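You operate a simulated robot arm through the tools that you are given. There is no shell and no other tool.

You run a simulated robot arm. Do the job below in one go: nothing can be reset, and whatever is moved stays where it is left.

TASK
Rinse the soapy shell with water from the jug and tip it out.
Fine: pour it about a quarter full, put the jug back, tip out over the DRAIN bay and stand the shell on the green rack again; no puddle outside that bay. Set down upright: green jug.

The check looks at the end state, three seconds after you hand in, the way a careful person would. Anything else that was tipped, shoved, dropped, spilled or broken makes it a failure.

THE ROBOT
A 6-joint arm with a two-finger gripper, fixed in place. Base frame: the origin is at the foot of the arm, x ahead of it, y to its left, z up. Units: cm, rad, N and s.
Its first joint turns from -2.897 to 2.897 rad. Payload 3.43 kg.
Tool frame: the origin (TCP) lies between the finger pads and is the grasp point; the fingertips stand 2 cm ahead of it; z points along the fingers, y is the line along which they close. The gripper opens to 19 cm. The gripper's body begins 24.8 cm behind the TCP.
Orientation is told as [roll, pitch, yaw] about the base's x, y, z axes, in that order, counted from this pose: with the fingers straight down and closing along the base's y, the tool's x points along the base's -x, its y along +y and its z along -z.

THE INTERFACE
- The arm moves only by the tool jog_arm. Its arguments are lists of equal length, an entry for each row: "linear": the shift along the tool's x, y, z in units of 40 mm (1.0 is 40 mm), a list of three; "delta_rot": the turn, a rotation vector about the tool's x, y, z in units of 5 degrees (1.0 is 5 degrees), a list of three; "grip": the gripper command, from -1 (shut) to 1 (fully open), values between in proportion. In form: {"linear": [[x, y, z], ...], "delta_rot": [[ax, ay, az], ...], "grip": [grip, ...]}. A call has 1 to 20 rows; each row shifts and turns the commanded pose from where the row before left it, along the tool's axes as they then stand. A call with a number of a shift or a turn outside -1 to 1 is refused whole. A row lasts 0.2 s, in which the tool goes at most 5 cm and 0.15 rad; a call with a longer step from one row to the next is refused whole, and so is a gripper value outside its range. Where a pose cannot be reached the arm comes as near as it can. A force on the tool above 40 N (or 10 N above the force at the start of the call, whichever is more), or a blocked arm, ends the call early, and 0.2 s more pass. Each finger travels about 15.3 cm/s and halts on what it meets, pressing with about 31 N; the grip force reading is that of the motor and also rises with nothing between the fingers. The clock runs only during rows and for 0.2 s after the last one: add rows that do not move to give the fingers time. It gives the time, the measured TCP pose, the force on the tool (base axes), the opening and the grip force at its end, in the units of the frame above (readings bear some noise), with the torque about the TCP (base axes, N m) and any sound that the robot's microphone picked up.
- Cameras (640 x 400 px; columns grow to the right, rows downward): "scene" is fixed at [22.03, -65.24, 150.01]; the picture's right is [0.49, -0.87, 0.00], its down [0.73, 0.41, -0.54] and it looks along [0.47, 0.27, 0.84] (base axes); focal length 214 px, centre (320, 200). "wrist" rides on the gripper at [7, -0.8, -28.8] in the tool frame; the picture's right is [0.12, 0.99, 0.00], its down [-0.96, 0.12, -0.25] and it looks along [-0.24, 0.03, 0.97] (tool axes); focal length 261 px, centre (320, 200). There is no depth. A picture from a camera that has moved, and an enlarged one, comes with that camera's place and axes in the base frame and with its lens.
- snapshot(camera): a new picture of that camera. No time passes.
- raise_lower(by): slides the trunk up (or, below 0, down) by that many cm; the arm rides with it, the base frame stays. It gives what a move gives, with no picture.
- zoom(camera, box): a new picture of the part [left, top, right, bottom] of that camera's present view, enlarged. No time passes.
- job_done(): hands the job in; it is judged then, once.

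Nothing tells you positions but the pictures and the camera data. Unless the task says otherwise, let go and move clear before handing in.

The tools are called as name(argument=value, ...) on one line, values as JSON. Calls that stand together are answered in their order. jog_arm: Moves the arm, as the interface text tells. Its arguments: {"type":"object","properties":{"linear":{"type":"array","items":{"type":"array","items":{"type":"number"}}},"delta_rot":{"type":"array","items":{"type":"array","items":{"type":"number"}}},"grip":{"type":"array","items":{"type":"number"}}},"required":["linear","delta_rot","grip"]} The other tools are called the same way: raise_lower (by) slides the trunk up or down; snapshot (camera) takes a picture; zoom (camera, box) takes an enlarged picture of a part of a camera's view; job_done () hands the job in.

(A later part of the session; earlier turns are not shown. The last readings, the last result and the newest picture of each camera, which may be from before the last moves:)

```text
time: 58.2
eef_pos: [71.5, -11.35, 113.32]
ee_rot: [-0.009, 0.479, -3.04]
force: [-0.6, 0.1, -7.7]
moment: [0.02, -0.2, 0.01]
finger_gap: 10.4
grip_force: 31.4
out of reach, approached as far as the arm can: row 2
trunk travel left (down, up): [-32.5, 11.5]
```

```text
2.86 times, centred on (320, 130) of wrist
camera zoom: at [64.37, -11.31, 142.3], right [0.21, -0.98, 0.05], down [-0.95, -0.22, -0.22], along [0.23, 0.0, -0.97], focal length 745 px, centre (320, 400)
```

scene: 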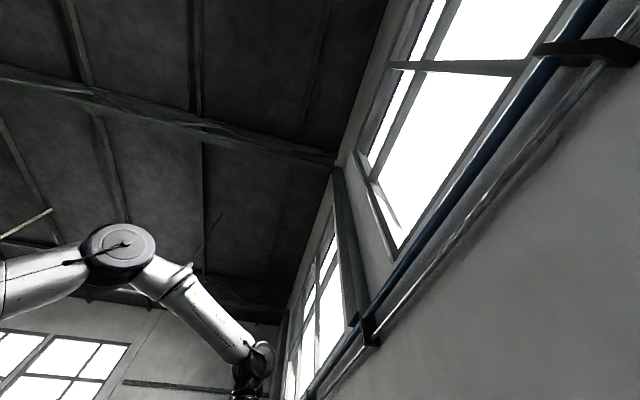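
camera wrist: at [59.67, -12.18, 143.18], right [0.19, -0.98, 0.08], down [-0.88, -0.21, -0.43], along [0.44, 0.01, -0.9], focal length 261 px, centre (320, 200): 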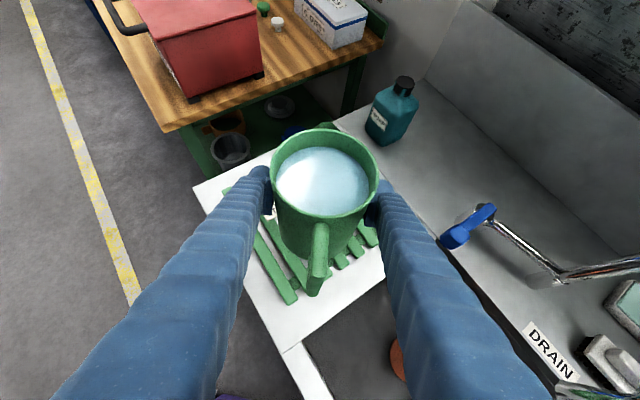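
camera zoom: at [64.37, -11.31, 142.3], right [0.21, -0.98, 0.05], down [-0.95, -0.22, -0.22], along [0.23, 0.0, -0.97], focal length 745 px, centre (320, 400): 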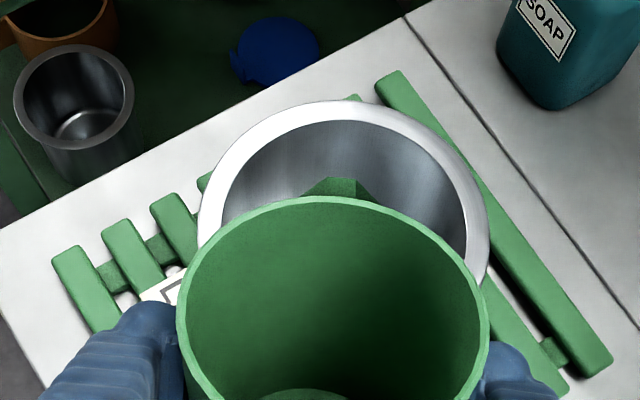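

jog_arm(linear=[[0, 0, 0], [0, 0, 0], [0, 0, 0]], delta_rot=[[0, 0, 0], [0, 0, 0], [0, 0, 0]], grip=[-1, -1, -1])

snapshot(camera="wrist")

zoom(camera="wrist", box=[240, 120, 400, 220])

```text
time: 59.0
eef_pos: [71.34, -11.25, 113.42]
ee_rot: [-0.01, 0.479, -3.038]
force: [-0.3, 0.4, -7.8]
moment: [0.01, -0.18, -0.01]
finger_gap: 10.38
grip_force: 31.4
trunk travel left (down, up): [-32.5, 11.5]
```

```text
taken
camera wrist: at [64.37, -11.31, 142.29], right [0.21, -0.98, 0.05], down [-0.95, -0.22, -0.22], along [0.23, 0.0, -0.97], focal length 261 px, centre (320, 200)
```

wrist: 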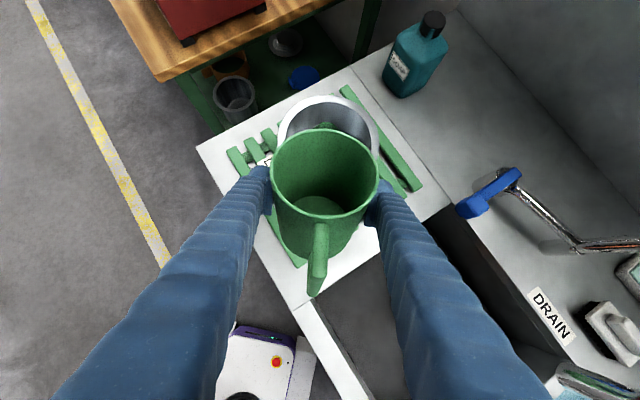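

```text
4.00 times, centred on (320, 170) of wrist
camera zoom: at [64.37, -11.31, 142.29], right [0.21, -0.98, 0.05], down [-0.95, -0.22, -0.22], along [0.23, 0.0, -0.97], focal length 1043 px, centre (320, 320)
```

zoom: 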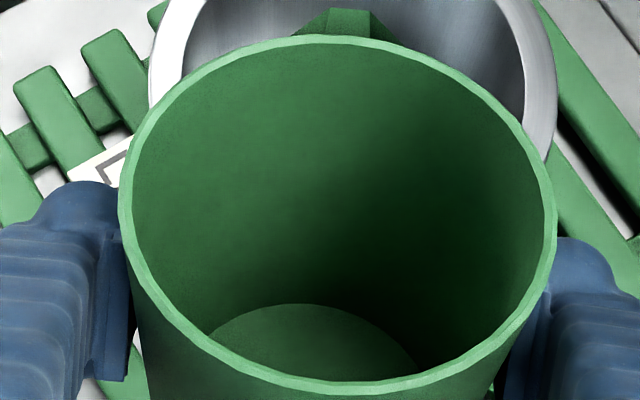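

The water's surface isn't drawn once the jug is tilted, but the weight shows it is still full. The wrist is near its rotation limit here, so I'll turn the pour direction by 10° about the shell.

jog_arm(linear=[[0, 0.143, 0], [0, 0.143, 0], [0, 0.143, 0], [0, 0.143, 0], [0, 0, 0], [0, 0, 0]], delta_rot=[[0.2, 0, -0.44], [0.2, 0, -0.44], [0.2, 0, -0.44], [0.2, 0, -0.44], [0, 0, 0], [0, 0, 0]], grip=[-1, -1, -1, -1, -1, -1])

zoom(camera="wrist", box=[220, 60, 420, 200])

```text
time: 60.4
eef_pos: [71.86, -13.52, 113.46]
ee_rot: [0.006, 0.439, -2.87]
force: [-0.4, -0.3, -7.3]
moment: [0.04, -0.2, -0.01]
finger_gap: 10.39
grip_force: 31.2
trunk travel left (down, up): [-32.5, 11.5]
```

```text
2.86 times, centred on (320, 130) of wrist
camera zoom: at [65.93, -14.08, 142.57], right [0.37, -0.93, 0.05], down [-0.91, -0.37, -0.18], along [0.19, 0.02, -0.98], focal length 745 px, centre (320, 400)
```

zoom: 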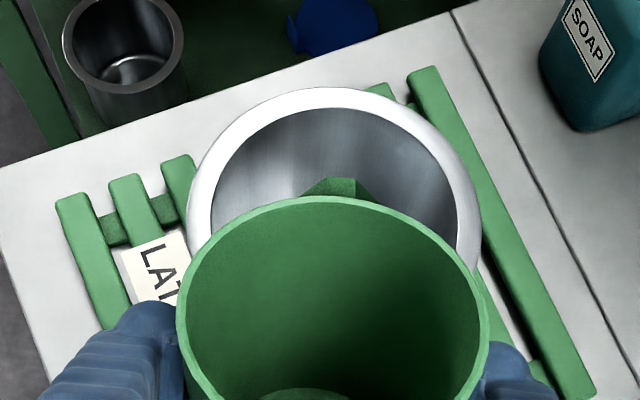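

jog_arm(linear=[[0, 0, 0], [0, 0, 0], [0, 0, 0], [0, 0, 0]], delta_rot=[[0, -0.5, 0], [0, 0, 0], [0, 0, 0], [0, 0, 0]], grip=[-1, -1, -1, -1])

zoom(camera="wrist", box=[220, 60, 420, 200])

```text
time: 61.4
eef_pos: [71.95, -13.5, 113.45]
ee_rot: [0.005, 0.395, -2.869]
force: [0.7, 0.5, -7.8]
moment: [0.03, -0.17, 0.0]
finger_gap: 10.4
grip_force: 30.6
trunk travel left (down, up): [-32.5, 11.5]
```

```text
2.86 times, centred on (320, 130) of wrist
camera zoom: at [67.11, -13.75, 142.8], right [0.37, -0.93, 0.05], down [-0.92, -0.37, -0.14], along [0.15, 0.01, -0.99], focal length 745 px, centre (320, 400)
```

zoom: 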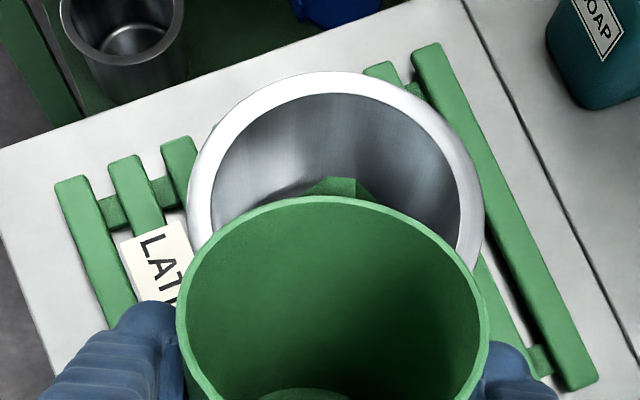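

jog_arm(linear=[[0, 0, 0], [0, 0, 0], [0, 0, 0], [0, 0, 0], [0, 0, 0]], delta_rot=[[0, -0.5, 0], [0, 0, 0], [0, -0.5, 0], [0, 0, 0], [0, 0, 0]], grip=[-1, -1, -1, -1, -1])

zoom(camera="wrist", box=[220, 60, 420, 200])

```text
time: 62.6
eef_pos: [71.72, -13.73, 113.45]
ee_rot: [0.002, 0.311, -2.87]
force: [-0.2, 0.2, -8.1]
moment: [0.09, -0.16, 0.03]
finger_gap: 10.4
grip_force: 30.7
trunk travel left (down, up): [-32.5, 11.5]
```

```text
2.86 times, centred on (320, 130) of wrist
camera zoom: at [69.59, -13.12, 143.13], right [0.37, -0.93, 0.04], down [-0.92, -0.38, -0.06], along [0.07, -0.02, -1.0], focal length 745 px, centre (320, 400)
```

zoom: 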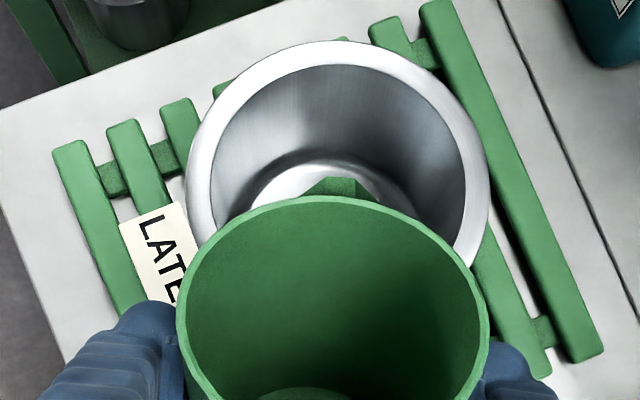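

jog_arm(linear=[[0, 0, 0], [0, 0, 0], [0, 0, 0], [0, 0, 0]], delta_rot=[[0, -0.5, 0], [0, 0, 0], [0, 0, 0], [0, 0, 0]], grip=[-1, -1, -1, -1])

zoom(camera="wrist", box=[220, 60, 420, 200])

```text
time: 63.6
eef_pos: [71.84, -13.57, 113.48]
ee_rot: [0.004, 0.267, -2.87]
force: [0.5, 0.5, -8.3]
moment: [0.01, -0.21, -0.03]
finger_gap: 10.37
grip_force: 30.4
trunk travel left (down, up): [-32.5, 11.5]
```

```text
2.86 times, centred on (320, 130) of wrist
camera zoom: at [70.82, -12.75, 143.24], right [0.38, -0.93, 0.04], down [-0.93, -0.38, -0.01], along [0.02, -0.03, -1.0], focal length 745 px, centre (320, 400)
```

zoom: 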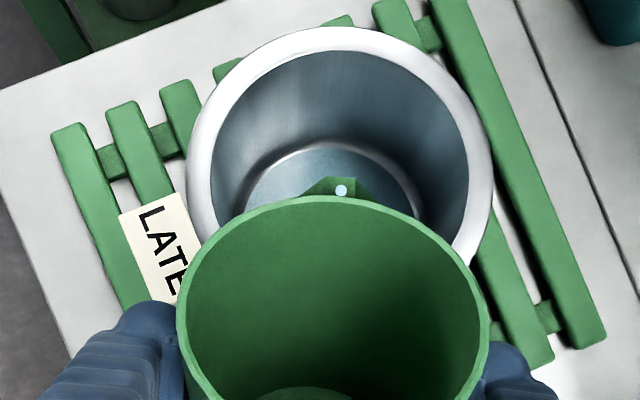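

Water starts to run from the spout into the shell. I'll hold and watch the weight.

jog_arm(linear=[[0, 0, 0], [0, 0, 0], [0, 0, 0], [0, 0, 0], [0, 0, 0]], delta_rot=[[0, 0, 0], [0, 0, 0], [0, 0, 0], [0, 0, 0], [0, 0, 0]], grip=[-1, -1, -1, -1, -1])

zoom(camera="wrist", box=[220, 60, 420, 200])

```text
time: 64.8
eef_pos: [71.88, -13.54, 113.44]
ee_rot: [0.004, 0.264, -2.869]
force: [-0.1, -0.2, -7.9]
moment: [0.04, -0.12, -0.02]
finger_gap: 10.37
grip_force: 31.6
trunk travel left (down, up): [-32.5, 11.5]
```

```text
2.86 times, centred on (320, 130) of wrist
camera zoom: at [70.84, -12.76, 143.22], right [0.38, -0.93, 0.04], down [-0.93, -0.38, -0.01], along [0.02, -0.03, -1.0], focal length 745 px, centre (320, 400)
```

zoom: 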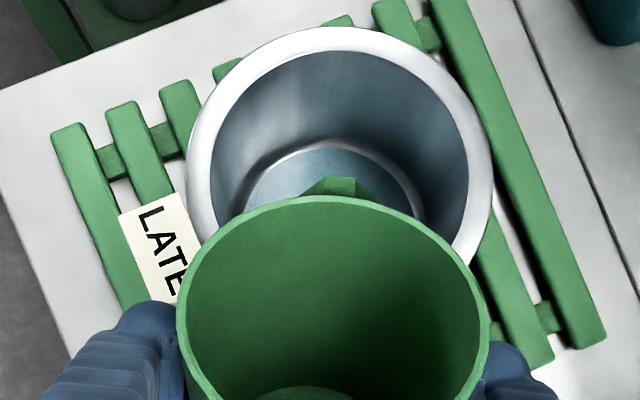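

jog_arm(linear=[[0, 0, 0], [0, 0, 0], [0, 0, 0], [0, 0, 0], [0, 0, 0], [0, 0, 0]], delta_rot=[[0, -0.4, 0], [0, 0, 0], [0, -0.4, 0], [0, 0, 0], [0, 0, 0], [0, 0, 0]], grip=[-1, -1, -1, -1, -1, -1])

zoom(camera="wrist", box=[220, 60, 420, 200])

```text
time: 66.2
eef_pos: [71.79, -13.59, 113.51]
ee_rot: [0.003, 0.195, -2.869]
force: [0.5, -0.8, -7.5]
moment: [0.03, -0.19, -0.01]
finger_gap: 10.37
grip_force: 31.1
trunk travel left (down, up): [-32.5, 11.5]
```

```text
2.86 times, centred on (320, 130) of wrist
camera zoom: at [72.82, -12.16, 143.2], right [0.38, -0.93, 0.03], down [-0.92, -0.38, 0.06], along [-0.04, -0.05, -1.0], focal length 745 px, centre (320, 400)
```

zoom: 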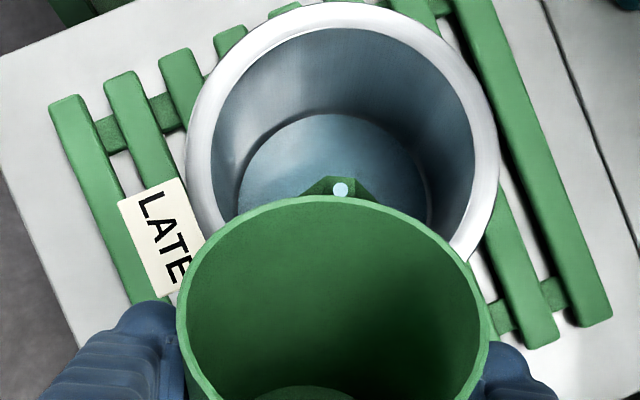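

jog_arm(linear=[[0, 0, 0], [0, 0, 0], [0, 0, 0], [0, 0, 0], [0, 0, 0], [0, 0, 0], [0, 0, 0], [0, 0, 0], [0, 0, 0], [0, 0, 0]], delta_rot=[[0, 0, 0], [0, 0, 0], [0, -0.4, 0], [0, 0, 0], [0, 0, 0], [0, -0.4, 0], [0, 0, 0], [0, 0, 0], [0, 0, 0], [0, 0, 0]], grip=[-1, -1, -1, -1, -1, -1, -1, -1, -1, -1])

snapshot(camera="wrist")

zoom(camera="wrist", box=[220, 40, 420, 180])

```text
time: 68.4
eef_pos: [71.72, -13.46, 113.39]
ee_rot: [0.004, 0.126, -2.871]
force: [0.3, -0.4, -7.4]
moment: [0.08, -0.15, 0.02]
finger_gap: 10.39
grip_force: 31.0
trunk travel left (down, up): [-32.5, 11.5]
```

```text
taken
camera wrist: at [74.81, -11.63, 142.98], right [0.38, -0.93, 0.02], down [-0.92, -0.37, 0.13], along [-0.11, -0.07, -0.99], focal length 261 px, centre (320, 200)
```

wrist: 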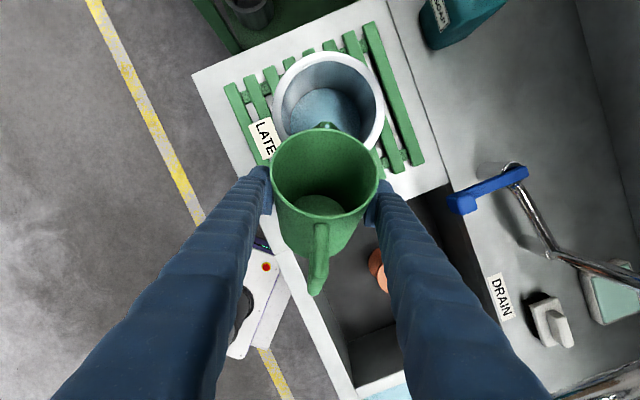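

```text
2.86 times, centred on (320, 110) of wrist
camera zoom: at [74.81, -11.63, 142.98], right [0.38, -0.93, 0.02], down [-0.92, -0.37, 0.13], along [-0.11, -0.07, -0.99], focal length 745 px, centre (320, 457)
```

zoom: 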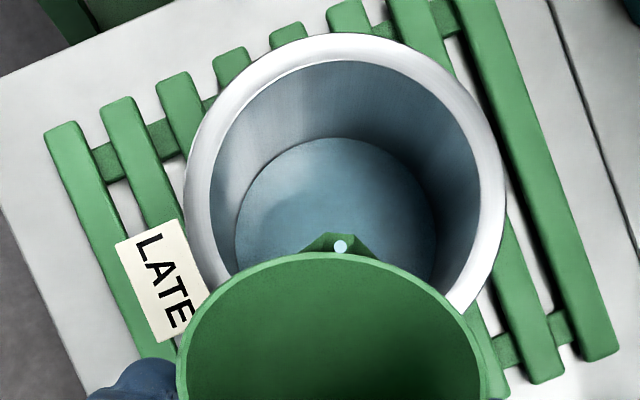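

Flow is controlled and landing inside. I'll continue in steps.

jog_arm(linear=[[0, 0, 0], [0, 0, 0], [0, 0, 0], [0, 0, 0], [0, 0, 0], [0, 0, 0], [0, 0, 0], [0, 0, 0], [0, 0, 0], [0, 0, 0], [0, 0, 0], [0, 0, 0], [0, 0, 0], [0, 0, 0]], delta_rot=[[0, -0.5, 0], [0, 0, 0], [0, 0, 0], [0, -0.5, 0], [0, 0, 0], [0, 0, 0], [0, -0.5, 0], [0, 0, 0], [0, 0, 0], [0, -0.5, 0], [0, 0, 0], [0, 0, 0], [0, 0, 0], [0, 0, 0]], grip=[-1, -1, -1, -1, -1, -1, -1, -1, -1, -1, -1, -1, -1, -1])

zoom(camera="wrist", box=[220, 40, 420, 180])

```text
time: 71.4
eef_pos: [71.81, -13.47, 113.37]
ee_rot: [0.003, -0.048, -2.871]
force: [-0.1, -0.6, -7.7]
moment: [0.07, -0.11, -0.03]
finger_gap: 10.35
grip_force: 30.9
trunk travel left (down, up): [-32.5, 11.5]
```

```text
2.86 times, centred on (320, 110) of wrist
camera zoom: at [79.69, -10.27, 141.9], right [0.38, -0.92, 0.0], down [-0.88, -0.36, 0.3], along [-0.27, -0.11, -0.96], focal length 745 px, centre (320, 457)
```

zoom: 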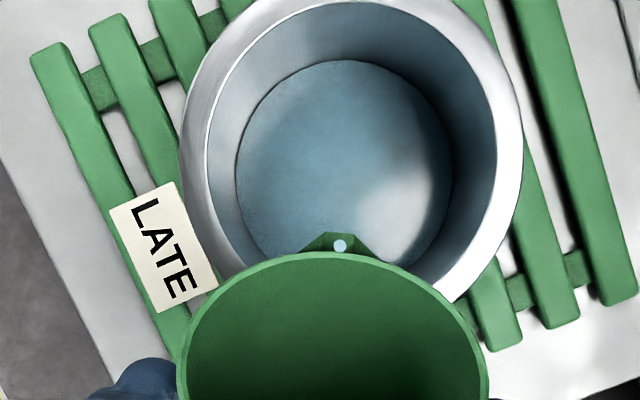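

jog_arm(linear=[[0, 0, 0], [0, 0, 0], [0, 0, 0], [0, 0, 0], [0, 0, 0], [0, 0, 0], [0, 0, 0], [0, 0, 0], [0, 0, 0], [0, 0, 0]], delta_rot=[[0, 0, 0], [0, 0, 0], [0, 0, 0], [0, 0, 0], [0, 0, 0], [0, 0, 0], [0, 0, 0], [0, 0, 0], [0, 0, 0], [0, 0, 0]], grip=[-1, -1, -1, -1, -1, -1, -1, -1, -1, -1])

zoom(camera="wrist", box=[220, 40, 420, 180])

snapshot(camera="wrist")

```text
time: 73.6
eef_pos: [71.74, -13.49, 113.5]
ee_rot: [0.003, -0.049, -2.871]
force: [0.5, 0.4, -5.6]
moment: [0.04, -0.15, 0.0]
finger_gap: 10.33
grip_force: 31.6
trunk travel left (down, up): [-32.5, 11.5]
```

```text
2.86 times, centred on (320, 110) of wrist
camera zoom: at [79.67, -10.26, 141.92], right [0.38, -0.92, 0.0], down [-0.88, -0.36, 0.3], along [-0.27, -0.11, -0.96], focal length 745 px, centre (320, 457)
```

zoom: 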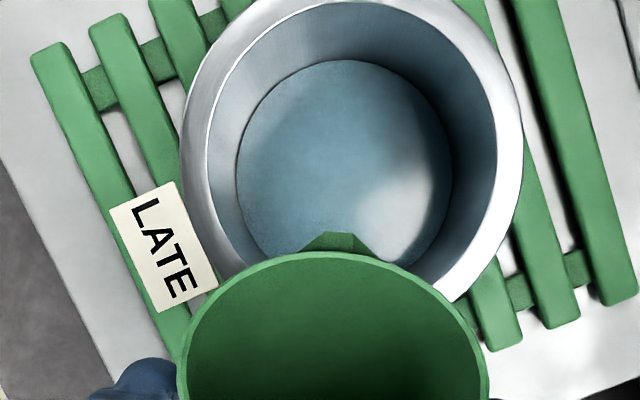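

```text
taken
camera wrist: at [79.67, -10.26, 141.92], right [0.38, -0.92, 0.0], down [-0.88, -0.36, 0.3], along [-0.27, -0.11, -0.96], focal length 261 px, centre (320, 200)
```

wrist: 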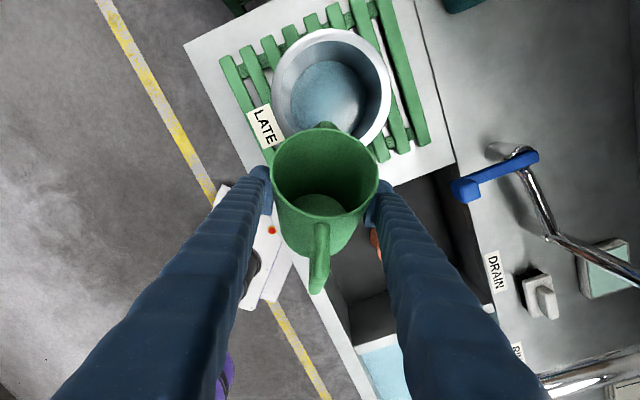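

jog_arm(linear=[[0, 0, 0]], delta_rot=[[0, 0, 0]], grip=[-1])

jog_arm(linear=[[0, 0, 0]], delta_rot=[[0, 0, 0]], grip=[-1])

jog_arm(linear=[[0, 0, 0]], delta_rot=[[0, 0, 0]], grip=[-1])

jog_arm(linear=[[0, 0, 0]], delta_rot=[[0, 0, 0]], grip=[-1])

```text
time: 74.0
eef_pos: [71.91, -13.46, 113.49]
ee_rot: [0.004, -0.049, -2.871]
force: [0.9, -0.4, -6.5]
moment: [0.04, -0.16, -0.01]
finger_gap: 10.37
grip_force: 31.0
trunk travel left (down, up): [-32.5, 11.5]
```

```text
time: 74.4
eef_pos: [71.71, -13.48, 113.41]
ee_rot: [0.003, -0.048, -2.872]
force: [-0.4, -0.8, -6.9]
moment: [0.03, -0.16, -0.01]
finger_gap: 10.36
grip_force: 30.7
trunk travel left (down, up): [-32.5, 11.5]
```

```text
time: 74.8
eef_pos: [71.69, -13.54, 113.4]
ee_rot: [0.004, -0.048, -2.871]
force: [-0.3, 0.3, -6.7]
moment: [0.06, -0.14, 0.02]
finger_gap: 10.36
grip_force: 31.3
trunk travel left (down, up): [-32.5, 11.5]
```

```text
time: 75.2
eef_pos: [71.87, -13.46, 113.38]
ee_rot: [0.004, -0.048, -2.872]
force: [0.0, 0.3, -6.7]
moment: [0.04, -0.13, 0.0]
finger_gap: 10.36
grip_force: 31.2
trunk travel left (down, up): [-32.5, 11.5]
```

About 150 ml is poured so far (6.6 N left of 8.1). I want roughly 390 ml, so I'll nudge forward 1 cm and keep tilting.

jog_arm(linear=[[0.15, 0, 0], [0.15, 0, 0], [0, 0, 0], [0, 0, 0], [0, 0, 0], [0, 0, 0], [0, 0, 0], [0, 0, 0], [0, 0, 0], [0, 0, 0], [0, 0, 0], [0, 0, 0], [0, 0, 0], [0, 0, 0], [0, 0, 0], [0, 0, 0], [0, 0, 0], [0, 0, 0]], delta_rot=[[0, 0, 0], [0, 0, 0], [0, -0.5, 0], [0, 0, 0], [0, 0, 0], [0, -0.5, 0], [0, 0, 0], [0, 0, 0], [0, -0.5, 0], [0, 0, 0], [0, 0, 0], [0, -0.5, 0], [0, 0, 0], [0, 0, 0], [0, 0, 0], [0, 0, 0], [0, 0, 0], [0, 0, 0]], grip=[-1, -1, -1, -1, -1, -1, -1, -1, -1, -1, -1, -1, -1, -1, -1, -1, -1, -1])

zoom(camera="wrist", box=[220, 20, 420, 160])

jog_arm(linear=[[0, 0, 0], [0, 0, 0], [0, 0, 0], [0, 0, 0], [0, 0, 0]], delta_rot=[[0, 0, 0], [0, 0, 0], [0, 0, 0], [0, 0, 0], [0, 0, 0]], grip=[-1, -1, -1, -1, -1])

zoom(camera="wrist", box=[220, 20, 420, 160])

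```text
time: 79.0
eef_pos: [72.87, -13.28, 113.36]
ee_rot: [0.004, -0.222, -2.872]
force: [-1.1, -0.2, -5.0]
moment: [0.01, -0.06, 0.0]
finger_gap: 10.32
grip_force: 30.8
trunk travel left (down, up): [-32.5, 11.5]
```

```text
2.86 times, centred on (320, 90) of wrist
camera zoom: at [85.46, -8.69, 139.98], right [0.38, -0.93, -0.02], down [-0.82, -0.35, 0.46], along [-0.43, -0.15, -0.89], focal length 745 px, centre (320, 514)
```

zoom: 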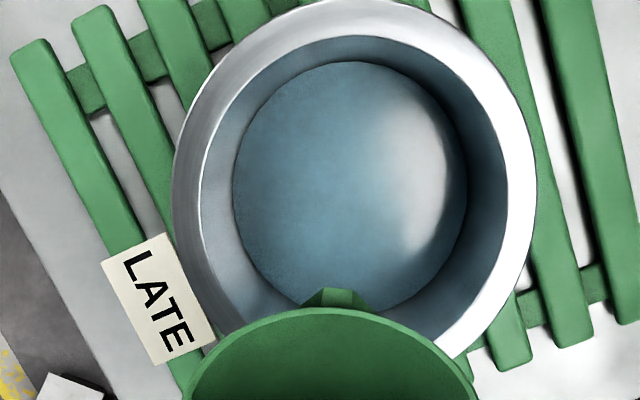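

```text
time: 80.2
eef_pos: [72.98, -13.21, 113.38]
ee_rot: [0.003, -0.225, -2.871]
force: [-0.6, 0.4, -5.3]
moment: [0.0, -0.12, 0.01]
finger_gap: 10.32
grip_force: 31.3
trunk travel left (down, up): [-32.5, 11.5]
```

```text
2.86 times, centred on (320, 90) of wrist
camera zoom: at [85.45, -8.69, 139.99], right [0.38, -0.93, -0.02], down [-0.82, -0.35, 0.46], along [-0.43, -0.15, -0.89], focal length 745 px, centre (320, 514)
```

zoom: 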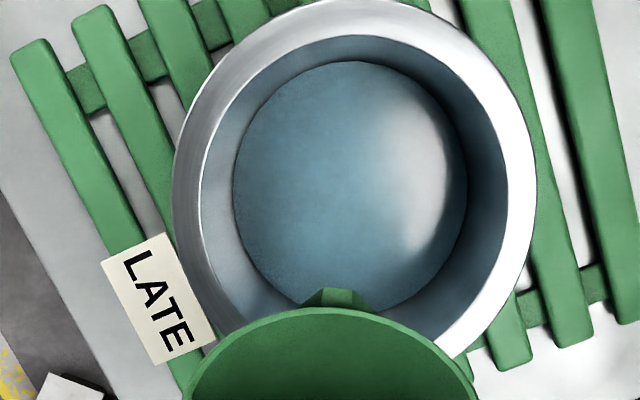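

About 280 ml is in. Continuing to roughly 400 ml.

jog_arm(linear=[[0, 0, 0], [0, 0, 0], [0, 0, 0], [0, 0, 0], [0, 0, 0], [0, 0, 0], [0, 0, 0], [0, 0, 0], [0, 0, 0], [0, 0, 0], [0, 0, 0], [0, 0, 0], [0, 0, 0], [0, 0, 0]], delta_rot=[[0, -0.5, 0], [0, 0, 0], [0, 0, 0], [0, -0.5, 0], [0, 0, 0], [0, 0, 0], [0, -0.6, 0], [0, 0, 0], [0, 0, 0], [0, 0, 0], [0, 0, 0], [0, 0, 0], [0, 0, 0], [0, 0, 0]], grip=[-1, -1, -1, -1, -1, -1, -1, -1, -1, -1, -1, -1, -1, -1])

zoom(camera="wrist", box=[220, 20, 420, 160])

jog_arm(linear=[[0, 0, 0], [0, 0, 0]], delta_rot=[[0, 0, 0], [0, 0, 0]], grip=[-1, -1])

jog_arm(linear=[[0, 0, 0]], delta_rot=[[0, 0, 0]], grip=[-1])

jog_arm(linear=[[0, 0, 0]], delta_rot=[[0, 0, 0]], grip=[-1])

jog_arm(linear=[[0, 0, 0]], delta_rot=[[0, 0, 0]], grip=[-1])

zoom(camera="wrist", box=[220, 20, 420, 160])

```text
time: 83.2
eef_pos: [72.96, -13.25, 113.38]
ee_rot: [0.004, -0.363, -2.874]
force: [0.3, 0.6, -4.3]
moment: [0.04, -0.09, -0.03]
finger_gap: 10.27
grip_force: 31.1
trunk travel left (down, up): [-32.5, 11.5]
```

```text
2.86 times, centred on (320, 90) of wrist
camera zoom: at [88.85, -7.74, 137.92], right [0.37, -0.93, -0.04], down [-0.75, -0.33, 0.57], along [-0.54, -0.19, -0.82], focal length 745 px, centre (320, 514)
```

zoom: 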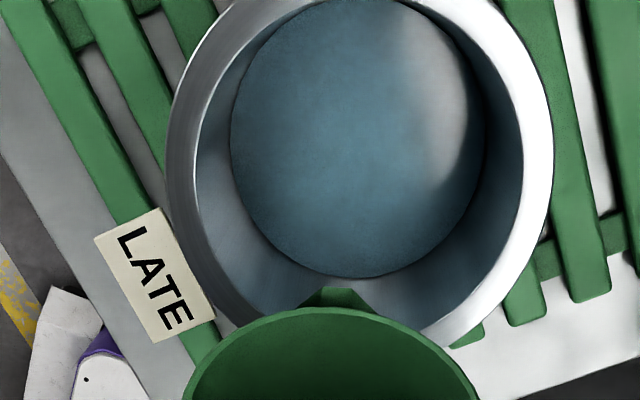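

```text
time: 83.8
eef_pos: [72.98, -13.2, 113.52]
ee_rot: [0.004, -0.364, -2.872]
force: [0.2, -0.6, -4.0]
moment: [0.0, -0.01, 0.02]
finger_gap: 10.28
grip_force: 31.1
trunk travel left (down, up): [-32.5, 11.5]
```

```text
time: 84.2
eef_pos: [72.96, -13.23, 113.37]
ee_rot: [0.002, -0.363, -2.872]
force: [-0.1, 0.3, -3.9]
moment: [0.04, -0.04, 0.0]
finger_gap: 10.31
grip_force: 30.5
trunk travel left (down, up): [-32.5, 11.5]
```

```text
time: 84.6
eef_pos: [72.88, -13.21, 113.32]
ee_rot: [0.005, -0.362, -2.874]
force: [-0.7, 0.3, -4.2]
moment: [0.03, -0.08, 0.0]
finger_gap: 10.3
grip_force: 31.2
trunk travel left (down, up): [-32.5, 11.5]
```

```text
time: 85.0
eef_pos: [72.98, -13.25, 113.45]
ee_rot: [0.002, -0.362, -2.871]
force: [-0.3, -0.3, -3.7]
moment: [-0.02, -0.03, 0.0]
finger_gap: 10.31
grip_force: 31.2
trunk travel left (down, up): [-32.5, 11.5]
```

```text
2.86 times, centred on (320, 90) of wrist
camera zoom: at [88.86, -7.74, 137.91], right [0.37, -0.93, -0.04], down [-0.75, -0.33, 0.57], along [-0.54, -0.19, -0.82], focal length 745 px, centre (320, 514)
```

zoom: 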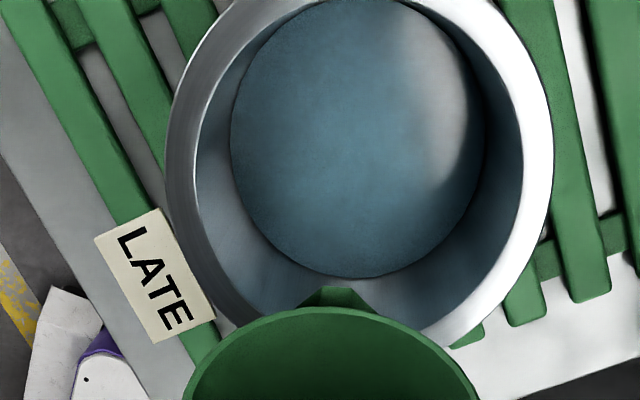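

About 410 ml has gone over, which is close to a quarter of the shell. I'll bring the jug upright, rising as it levels so its base clears the shell rim.

jog_arm(linear=[[0, 0, 0], [0, 0, 0], [0, 0, 0], [0, 0, 0], [0, 0, 0], [0, 0, 0], [0.04, 0, -0.5], [0.054, 0, -0.5], [0.054, 0, -0.5], [0.054, 0, -0.5], [0, 0, 0], [0, 0, 0]], delta_rot=[[0, 0.9, 0], [0, 0.9, 0], [0, 0.9, 0], [0, 0.9, 0], [0, 0.9, 0], [0, 0.9, 0], [0, 0, 0], [0, 0, 0], [0, 0, 0], [0, 0, 0], [0, 0, 0], [0, 0, 0]], grip=[-1, -1, -1, -1, -1, -1, -1, -1, -1, -1, -1, -1])

jog_arm(linear=[[0, 0, 0], [0, 0, 0], [0, 0, 0], [0, 0, 0], [0, 0, 0], [0, 0, 0], [0, 0, 0], [0, 0, 0], [0, 0, 0], [0, 0, 0], [0, 0, 0], [0, 0, 0]], delta_rot=[[0, 0.8, 0], [0, 0.8, 0], [0, 0.8, 0], [0, 0.8, 0], [0, 0.8, 0], [0, 0.8, 0], [0, 0.8, 0], [0, 0.8, 0], [0, 0.8, 0], [0, 0.54, 0], [0, 0, 0], [0, 0, 0]], grip=[-1, -1, -1, -1, -1, -1, -1, -1, -1, -1, -1, -1])

snapshot(camera="wrist")

```text
time: 87.6
eef_pos: [72.79, -13.11, 121.47]
ee_rot: [0.004, 0.106, -2.87]
force: [-0.3, -0.4, -3.7]
moment: [0.06, -0.12, 0.05]
finger_gap: 10.29
grip_force: 31.1
trunk travel left (down, up): [-32.5, 11.5]
```

```text
time: 90.2
eef_pos: [72.82, -13.13, 121.38]
ee_rot: [0.004, 0.783, -2.866]
force: [0.8, -0.8, -3.6]
moment: [0.01, -0.06, 0.0]
finger_gap: 10.23
grip_force: 31.4
trunk travel left (down, up): [-32.5, 11.5]
```

```text
taken
camera wrist: at [57.8, -16.29, 146.9], right [0.35, -0.93, 0.09], down [-0.79, -0.34, -0.5], along [0.5, 0.1, -0.86], focal length 261 px, centre (320, 200)
```

wrist: 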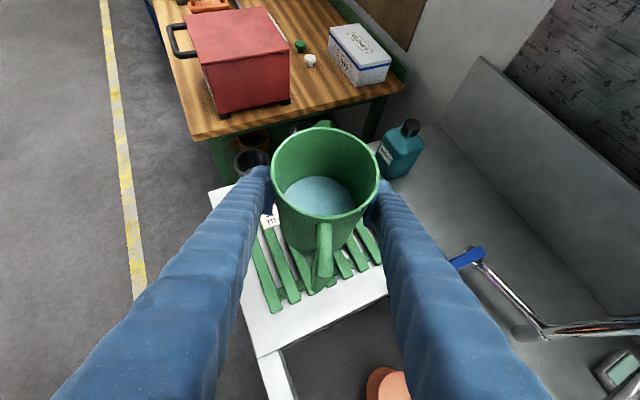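

The jug is upright with the remaining water in it. I'll lift it away and look at the shell on the way back.

jog_arm(linear=[[0.39, 0, -0.39], [0.39, 0, -0.39], [0.39, 0, -0.39], [0.39, 0, -0.39], [0.39, 0, -0.39], [0, 0, 0]], delta_rot=[[0, 0, 0], [0, 0, 0], [0, 0, 0], [0, 0, 0], [0, 0, 0], [0, 0, 0]], grip=[-1, -1, -1, -1, -1, -1])

jog_arm(linear=[[-0.068, 0.618, -0.068], [-0.068, 0.618, -0.068], [-0.068, 0.618, -0.068], [-0.068, 0.618, -0.068], [-0.068, 0.618, -0.068], [-0.068, 0.618, -0.068], [-0.068, 0.618, -0.068], [-0.068, 0.618, -0.068], [-0.068, 0.618, -0.068], [-0.068, 0.618, -0.068], [-0.068, 0.618, -0.068], [-0.068, 0.618, -0.068], [-0.068, 0.618, -0.068], [-0.068, 0.618, -0.068], [-0.068, 0.618, -0.068], [0, 0, 0], [0, 0, 0]], delta_rot=[[-0.356, 0, 0.356], [-0.356, 0, 0.356], [-0.356, 0, 0.356], [-0.356, 0, 0.356], [-0.356, 0, 0.356], [-0.356, 0, 0.356], [-0.356, 0, 0.356], [-0.356, 0, 0.356], [-0.356, 0, 0.356], [-0.356, 0, 0.356], [-0.356, 0, 0.356], [-0.356, 0, 0.356], [-0.356, 0, 0.356], [-0.356, 0, 0.356], [-0.356, 0, 0.356], [0, 0, 0], [0, 0, 0]], grip=[-1, -1, -1, -1, -1, -1, -1, -1, -1, -1, -1, -1, -1, -1, -1, -1, -1])

snapshot(camera="wrist")

zoom(camera="wrist", box=[20, 160, 220, 360])

```text
time: 91.6
eef_pos: [72.81, -13.19, 132.48]
ee_rot: [0.005, 0.783, -2.867]
force: [0.1, 0.0, -4.7]
moment: [0.02, -0.04, 0.0]
finger_gap: 10.25
grip_force: 31.0
trunk travel left (down, up): [-32.5, 11.5]
```

```text
time: 95.2
eef_pos: [65.89, -49.25, 132.63]
ee_rot: [0.005, 0.788, 2.757]
force: [0.5, -0.3, -3.7]
moment: [-0.02, -0.06, -0.01]
finger_gap: 10.22
grip_force: 31.4
trunk travel left (down, up): [-32.5, 11.5]
```

```text
taken
camera wrist: at [52.0, -42.48, 158.12], right [-0.3, -0.95, 0.09], down [-0.84, 0.22, -0.51], along [0.46, -0.22, -0.86], focal length 261 px, centre (320, 200)
```

wrist: 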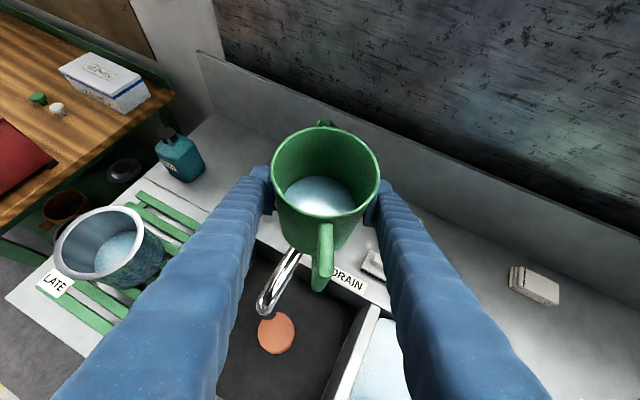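

```text
2.00 times, centred on (120, 260) of wrist
camera zoom: at [52.0, -42.48, 158.12], right [-0.3, -0.95, 0.09], down [-0.84, 0.22, -0.51], along [0.46, -0.22, -0.86], focal length 521 px, centre (720, 80)
```

zoom: 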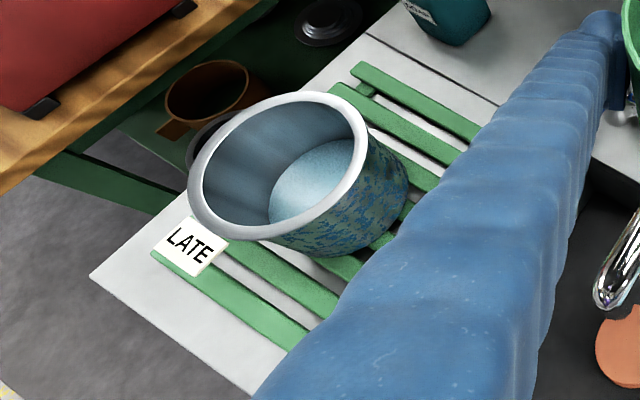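

The water is in the shell and nothing has spilled around it. Continuing the jug's return to its place.

jog_arm(linear=[[-0.05, 0.4, -0.05], [-0.074, 0.729, -0.074], [-0.074, 0.729, -0.074], [-0.074, 0.729, -0.074], [-0.074, 0.729, -0.074], [-0.074, 0.729, -0.074], [-0.074, 0.729, -0.074], [-0.074, 0.729, -0.074], [-0.074, 0.729, -0.074], [-0.074, 0.729, -0.074], [-0.074, 0.729, -0.074], [-0.05, 0.4, -0.05], [0, 0, 0], [0, 0, 0]], delta_rot=[[-0.2, 0, 0.2], [-0.311, 0, 0.311], [-0.311, 0, 0.311], [-0.311, 0, 0.311], [-0.311, 0, 0.311], [-0.311, 0, 0.311], [-0.311, 0, 0.311], [-0.311, 0, 0.311], [-0.311, 0, 0.311], [-0.311, 0, 0.311], [-0.311, 0, 0.311], [-0.2, 0, 0.2], [0, 0, 0], [0, 0, 0]], grip=[-1, -1, -1, -1, -1, -1, -1, -1, -1, -1, -1, -1, -1, -1])

zoom(camera="wrist", box=[220, 110, 420, 310])

```text
time: 98.2
eef_pos: [44.23, -73.31, 132.87]
ee_rot: [0.006, 0.79, 2.325]
force: [-0.6, 0.3, -3.7]
moment: [-0.02, -0.05, -0.01]
finger_gap: 10.18
grip_force: 30.7
trunk travel left (down, up): [-32.5, 11.5]
```

```text
2.00 times, centred on (320, 210) of wrist
camera zoom: at [34.23, -61.35, 158.23], right [-0.67, -0.74, 0.09], down [-0.67, 0.54, -0.51], along [0.33, -0.4, -0.86], focal length 521 px, centre (320, 180)
```

zoom: 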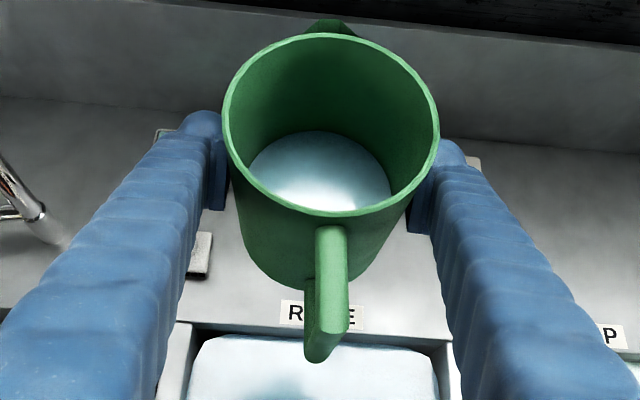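

jog_arm(linear=[[-0.2, 0.066, 0.5], [-0.306, 0.066, 0.679], [-0.306, 0.066, 0.679], [-0.306, 0.066, 0.679], [-0.306, 0.066, 0.679], [-0.306, 0.066, 0.679], [-0.306, 0.066, 0.679], [-0.306, 0.066, 0.679], [-0.306, 0.066, 0.679], [-0.306, 0.066, 0.679], [-0.306, 0.066, 0.679], [-0.306, 0.066, 0.679], [-0.11, 0, 0.18], [0, 0, 0], [0, 0, 0]], delta_rot=[[0, 0, 0], [0, 0, 0], [0, 0, 0], [0, 0, 0], [0, 0, 0], [0, 0, 0], [0, 0, 0], [0, 0, 0], [0, 0, 0], [0, 0, 0], [0, 0, 0], [0, 0, 0], [0, 0, 0], [0, 0, 0], [0, 0, 0]], grip=[-1, -1, -1, -1, -1, -1, -1, -1, -1, -1, -1, -1, -1, -1, -1])

snapshot(camera="wrist")

```text
time: 101.4
eef_pos: [50.61, -85.17, 99.22]
ee_rot: [0.005, 0.789, 2.325]
force: [0.5, -0.5, -3.7]
moment: [-0.08, -0.02, -0.02]
finger_gap: 10.17
grip_force: 30.9
trunk travel left (down, up): [-32.5, 11.5]
```

```text
taken
camera wrist: at [40.65, -73.17, 124.64], right [-0.67, -0.74, 0.09], down [-0.67, 0.54, -0.51], along [0.33, -0.4, -0.86], focal length 261 px, centre (320, 200)
```

wrist: 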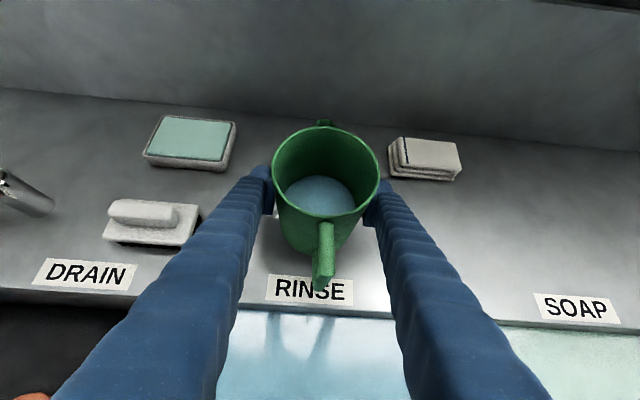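

jog_arm(linear=[[-0.088, 0, 0.088], [-0.088, 0, 0.088], [-0.088, 0, 0.088], [-0.05, 0, 0.05], [0, 0, 0], [0, 0, 0]], delta_rot=[[0, 0, 0], [0, 0, 0], [0, 0, 0], [0, 0, 0], [0, 0, 0], [0, 0, 0]], grip=[-1, -1, -1, -1, -1, -1])

jog_arm(linear=[[-0.035, 0, 0.035], [0, 0, 0], [0, 0, 0]], delta_rot=[[0, 0, 0], [0, 0, 0], [0, 0, 0]], grip=[-1, -1, -1])

jog_arm(linear=[[-0.035, 0, 0.035], [0, 0, 0], [0, 0, 0]], delta_rot=[[0, 0, 0], [0, 0, 0], [0, 0, 0]], grip=[-1, -1, -1])

```text
time: 102.8
eef_pos: [50.64, -85.11, 97.55]
ee_rot: [0.007, 0.787, 2.324]
force: [0.1, 0.0, -3.9]
moment: [-0.04, -0.07, 0.03]
finger_gap: 10.18
grip_force: 31.1
trunk travel left (down, up): [-32.5, 11.5]
```

```text
time: 103.6
eef_pos: [50.66, -85.1, 97.28]
ee_rot: [0.006, 0.787, 2.324]
force: [-0.2, -0.2, -3.8]
moment: [-0.03, -0.06, 0.0]
finger_gap: 10.17
grip_force: 31.4
trunk travel left (down, up): [-32.5, 11.5]
```

```text
time: 104.4
eef_pos: [50.62, -85.12, 97.18]
ee_rot: [0.005, 0.787, 2.326]
force: [-0.2, 0.1, -3.6]
moment: [-0.12, -0.03, 0.02]
finger_gap: 10.15
grip_force: 31.1
trunk travel left (down, up): [-32.5, 11.5]
```

jog_arm(linear=[[-0.035, 0, 0.035], [-0.035, 0, 0.035], [0, 0, 0], [0, 0, 0]], delta_rot=[[0, 0, 0], [0, 0, 0], [0, 0, 0], [0, 0, 0]], grip=[-1, -1, -1, -1])

jog_arm(linear=[[-0.025, 0, 0.025], [0, 0, 0], [0, 0, 0]], delta_rot=[[0, 0, 0], [0, 0, 0], [0, 0, 0]], grip=[-1, -1, -1])

```text
time: 105.4
eef_pos: [50.4, -85.03, 96.76]
ee_rot: [0.006, 0.788, 2.323]
force: [-0.7, -1.3, 0.6]
moment: [0.08, 0.18, 0.04]
finger_gap: 10.16
grip_force: 31.0
trunk travel left (down, up): [-32.5, 11.5]
```

```text
time: 106.2
eef_pos: [50.5, -84.99, 96.7]
ee_rot: [0.005, 0.79, 2.325]
force: [2.6, -2.2, 11.1]
moment: [0.25, 0.29, 0.03]
finger_gap: 10.21
grip_force: 31.2
trunk travel left (down, up): [-32.5, 11.5]
```

The jug is touching down. I'll relieve the pressure slightly and open gently.

jog_arm(linear=[[0.018, 0, -0.018], [0, 0, 0], [0, 0, 0], [0, 0, 0], [0, 0, 0], [0, 0, 0], [0, 0, 0], [0, 0, 0]], delta_rot=[[0, 0, 0], [0, 0, 0], [0, 0, 0], [0, 0, 0], [0, 0, 0], [0, 0, 0], [0, 0, 0], [0, 0, 0]], grip=[-1, -1, 0.11, 0.2, 0.4, 0.8, 1, 1])

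snapshot(camera="wrist")

zoom(camera="wrist", box=[200, 110, 440, 310])

```text
time: 108.0
eef_pos: [50.58, -85.1, 96.77]
ee_rot: [0.003, 0.789, 2.326]
force: [0.5, -0.3, -0.2]
moment: [-0.02, -0.03, 0.03]
finger_gap: 19.0
grip_force: 0.2
trunk travel left (down, up): [-32.5, 11.5]
```

```text
taken
camera wrist: at [40.59, -73.04, 122.21], right [-0.67, -0.74, 0.09], down [-0.67, 0.54, -0.51], along [0.33, -0.4, -0.86], focal length 261 px, centre (320, 200)
```

wrist: 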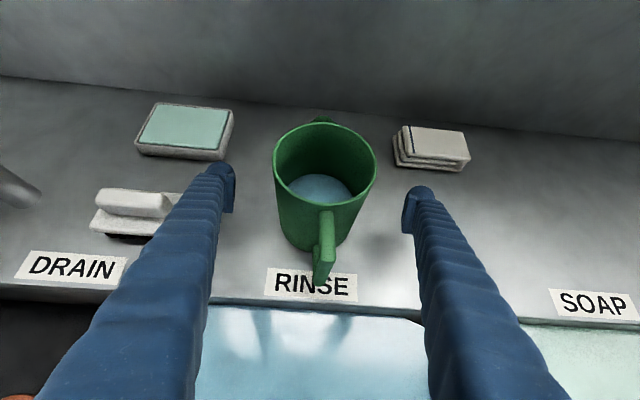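

```text
2.00 times, centred on (320, 210) of wrist
camera zoom: at [40.59, -73.04, 122.21], right [-0.67, -0.74, 0.09], down [-0.67, 0.54, -0.51], along [0.33, -0.4, -0.86], focal length 521 px, centre (320, 180)
```

zoom: 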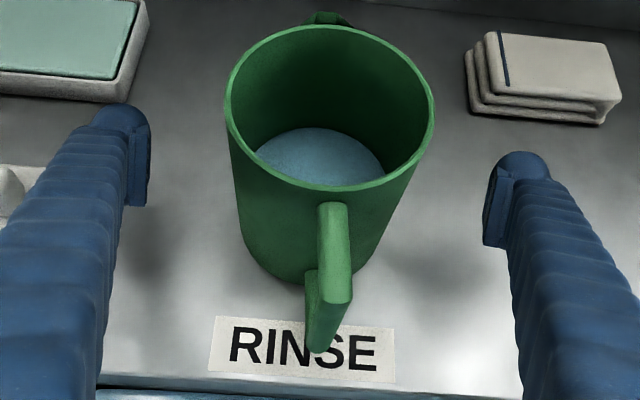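

The jug stands upright in its place. I'll retreat along the tool axis and rise clear.

jog_arm(linear=[[0, 0, -0.4], [0, 0, -0.8], [0, 0, -1], [0, 0, -1], [0, 0, -1], [0, 0, -0.8], [0.6, 0, -0.6], [0.65, 0, -0.65], [0.65, 0, -0.65], [0.65, 0, -0.65], [0.65, 0, -0.65], [0.6, 0, -0.6], [0, 0, 0]], delta_rot=[[0, 0, 0], [0, 0, 0], [0, 0, 0], [0, 0, 0], [0, 0, 0], [0, 0, 0], [0, 0, 0], [0, 0, 0], [0, 0, 0], [0, 0, 0], [0, 0, 0], [0, 0, 0], [0, 0, 0]], grip=[1, 1, 1, 1, 1, 1, 1, 1, 1, 1, 1, 1, 1])

snapshot(camera="wrist")

```text
time: 110.8
eef_pos: [41.13, -74.67, 132.41]
ee_rot: [0.006, 0.788, 2.325]
force: [-0.8, 0.1, 0.4]
moment: [0.0, -0.02, -0.01]
finger_gap: 19.01
grip_force: 0.1
trunk travel left (down, up): [-32.5, 11.5]
```

```text
taken
camera wrist: at [31.18, -62.64, 157.73], right [-0.67, -0.74, 0.09], down [-0.67, 0.54, -0.51], along [0.33, -0.4, -0.86], focal length 261 px, centre (320, 200)
```

wrist: 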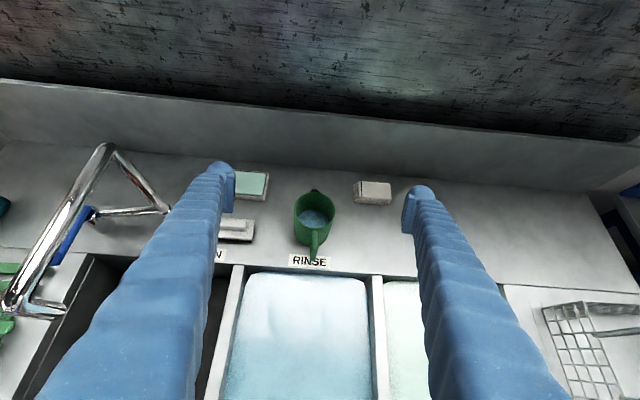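

jog_arm(linear=[[0.05, -0.4, 0.05], [0.074, -0.729, 0.074], [0.074, -0.729, 0.074], [0.074, -0.729, 0.074], [0.074, -0.729, 0.074], [0.074, -0.729, 0.074], [0.074, -0.729, 0.074], [0.074, -0.729, 0.074], [0.074, -0.729, 0.074], [0.074, -0.729, 0.074], [0.074, -0.729, 0.074], [0.05, -0.4, 0.05], [0, 0, 0]], delta_rot=[[0.2, 0, -0.2], [0.311, 0, -0.311], [0.311, 0, -0.311], [0.311, 0, -0.311], [0.311, 0, -0.311], [0.311, 0, -0.311], [0.311, 0, -0.311], [0.311, 0, -0.311], [0.311, 0, -0.311], [0.311, 0, -0.311], [0.311, 0, -0.311], [0.2, 0, -0.2], [0, 0, 0]], grip=[1, 1, 1, 1, 1, 1, 1, 1, 1, 1, 1, 1, 1])

snapshot(camera="wrist")

zoom(camera="wrist", box=[20, 160, 220, 360])

```text
time: 113.6
eef_pos: [63.34, -51.31, 132.23]
ee_rot: [0.007, 0.786, 2.757]
force: [0.2, -0.2, -1.0]
moment: [-0.02, 0.02, 0.01]
finger_gap: 19.01
grip_force: 0.1
trunk travel left (down, up): [-32.5, 11.5]
```

```text
taken
camera wrist: at [49.56, -44.48, 157.59], right [-0.3, -0.95, 0.09], down [-0.84, 0.21, -0.51], along [0.46, -0.22, -0.86], focal length 261 px, centre (320, 200)
```

wrist: 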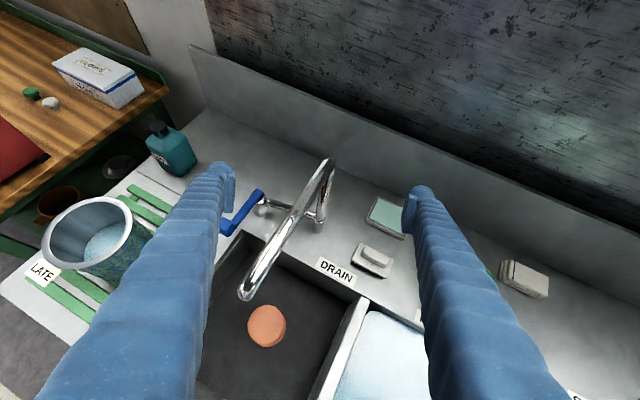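

```text
2.00 times, centred on (120, 260) of wrist
camera zoom: at [49.56, -44.48, 157.59], right [-0.3, -0.95, 0.09], down [-0.84, 0.21, -0.51], along [0.46, -0.22, -0.86], focal length 521 px, centre (720, 80)
```

zoom: 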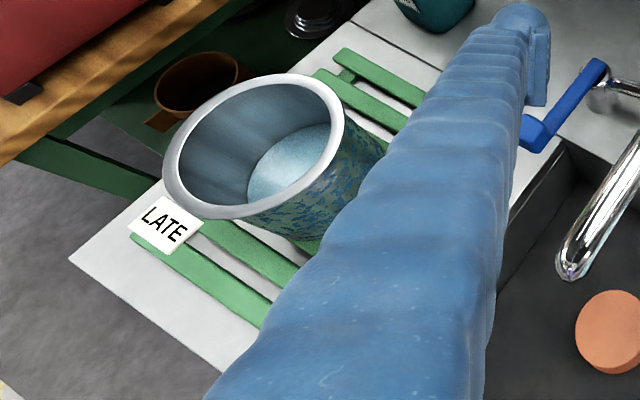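

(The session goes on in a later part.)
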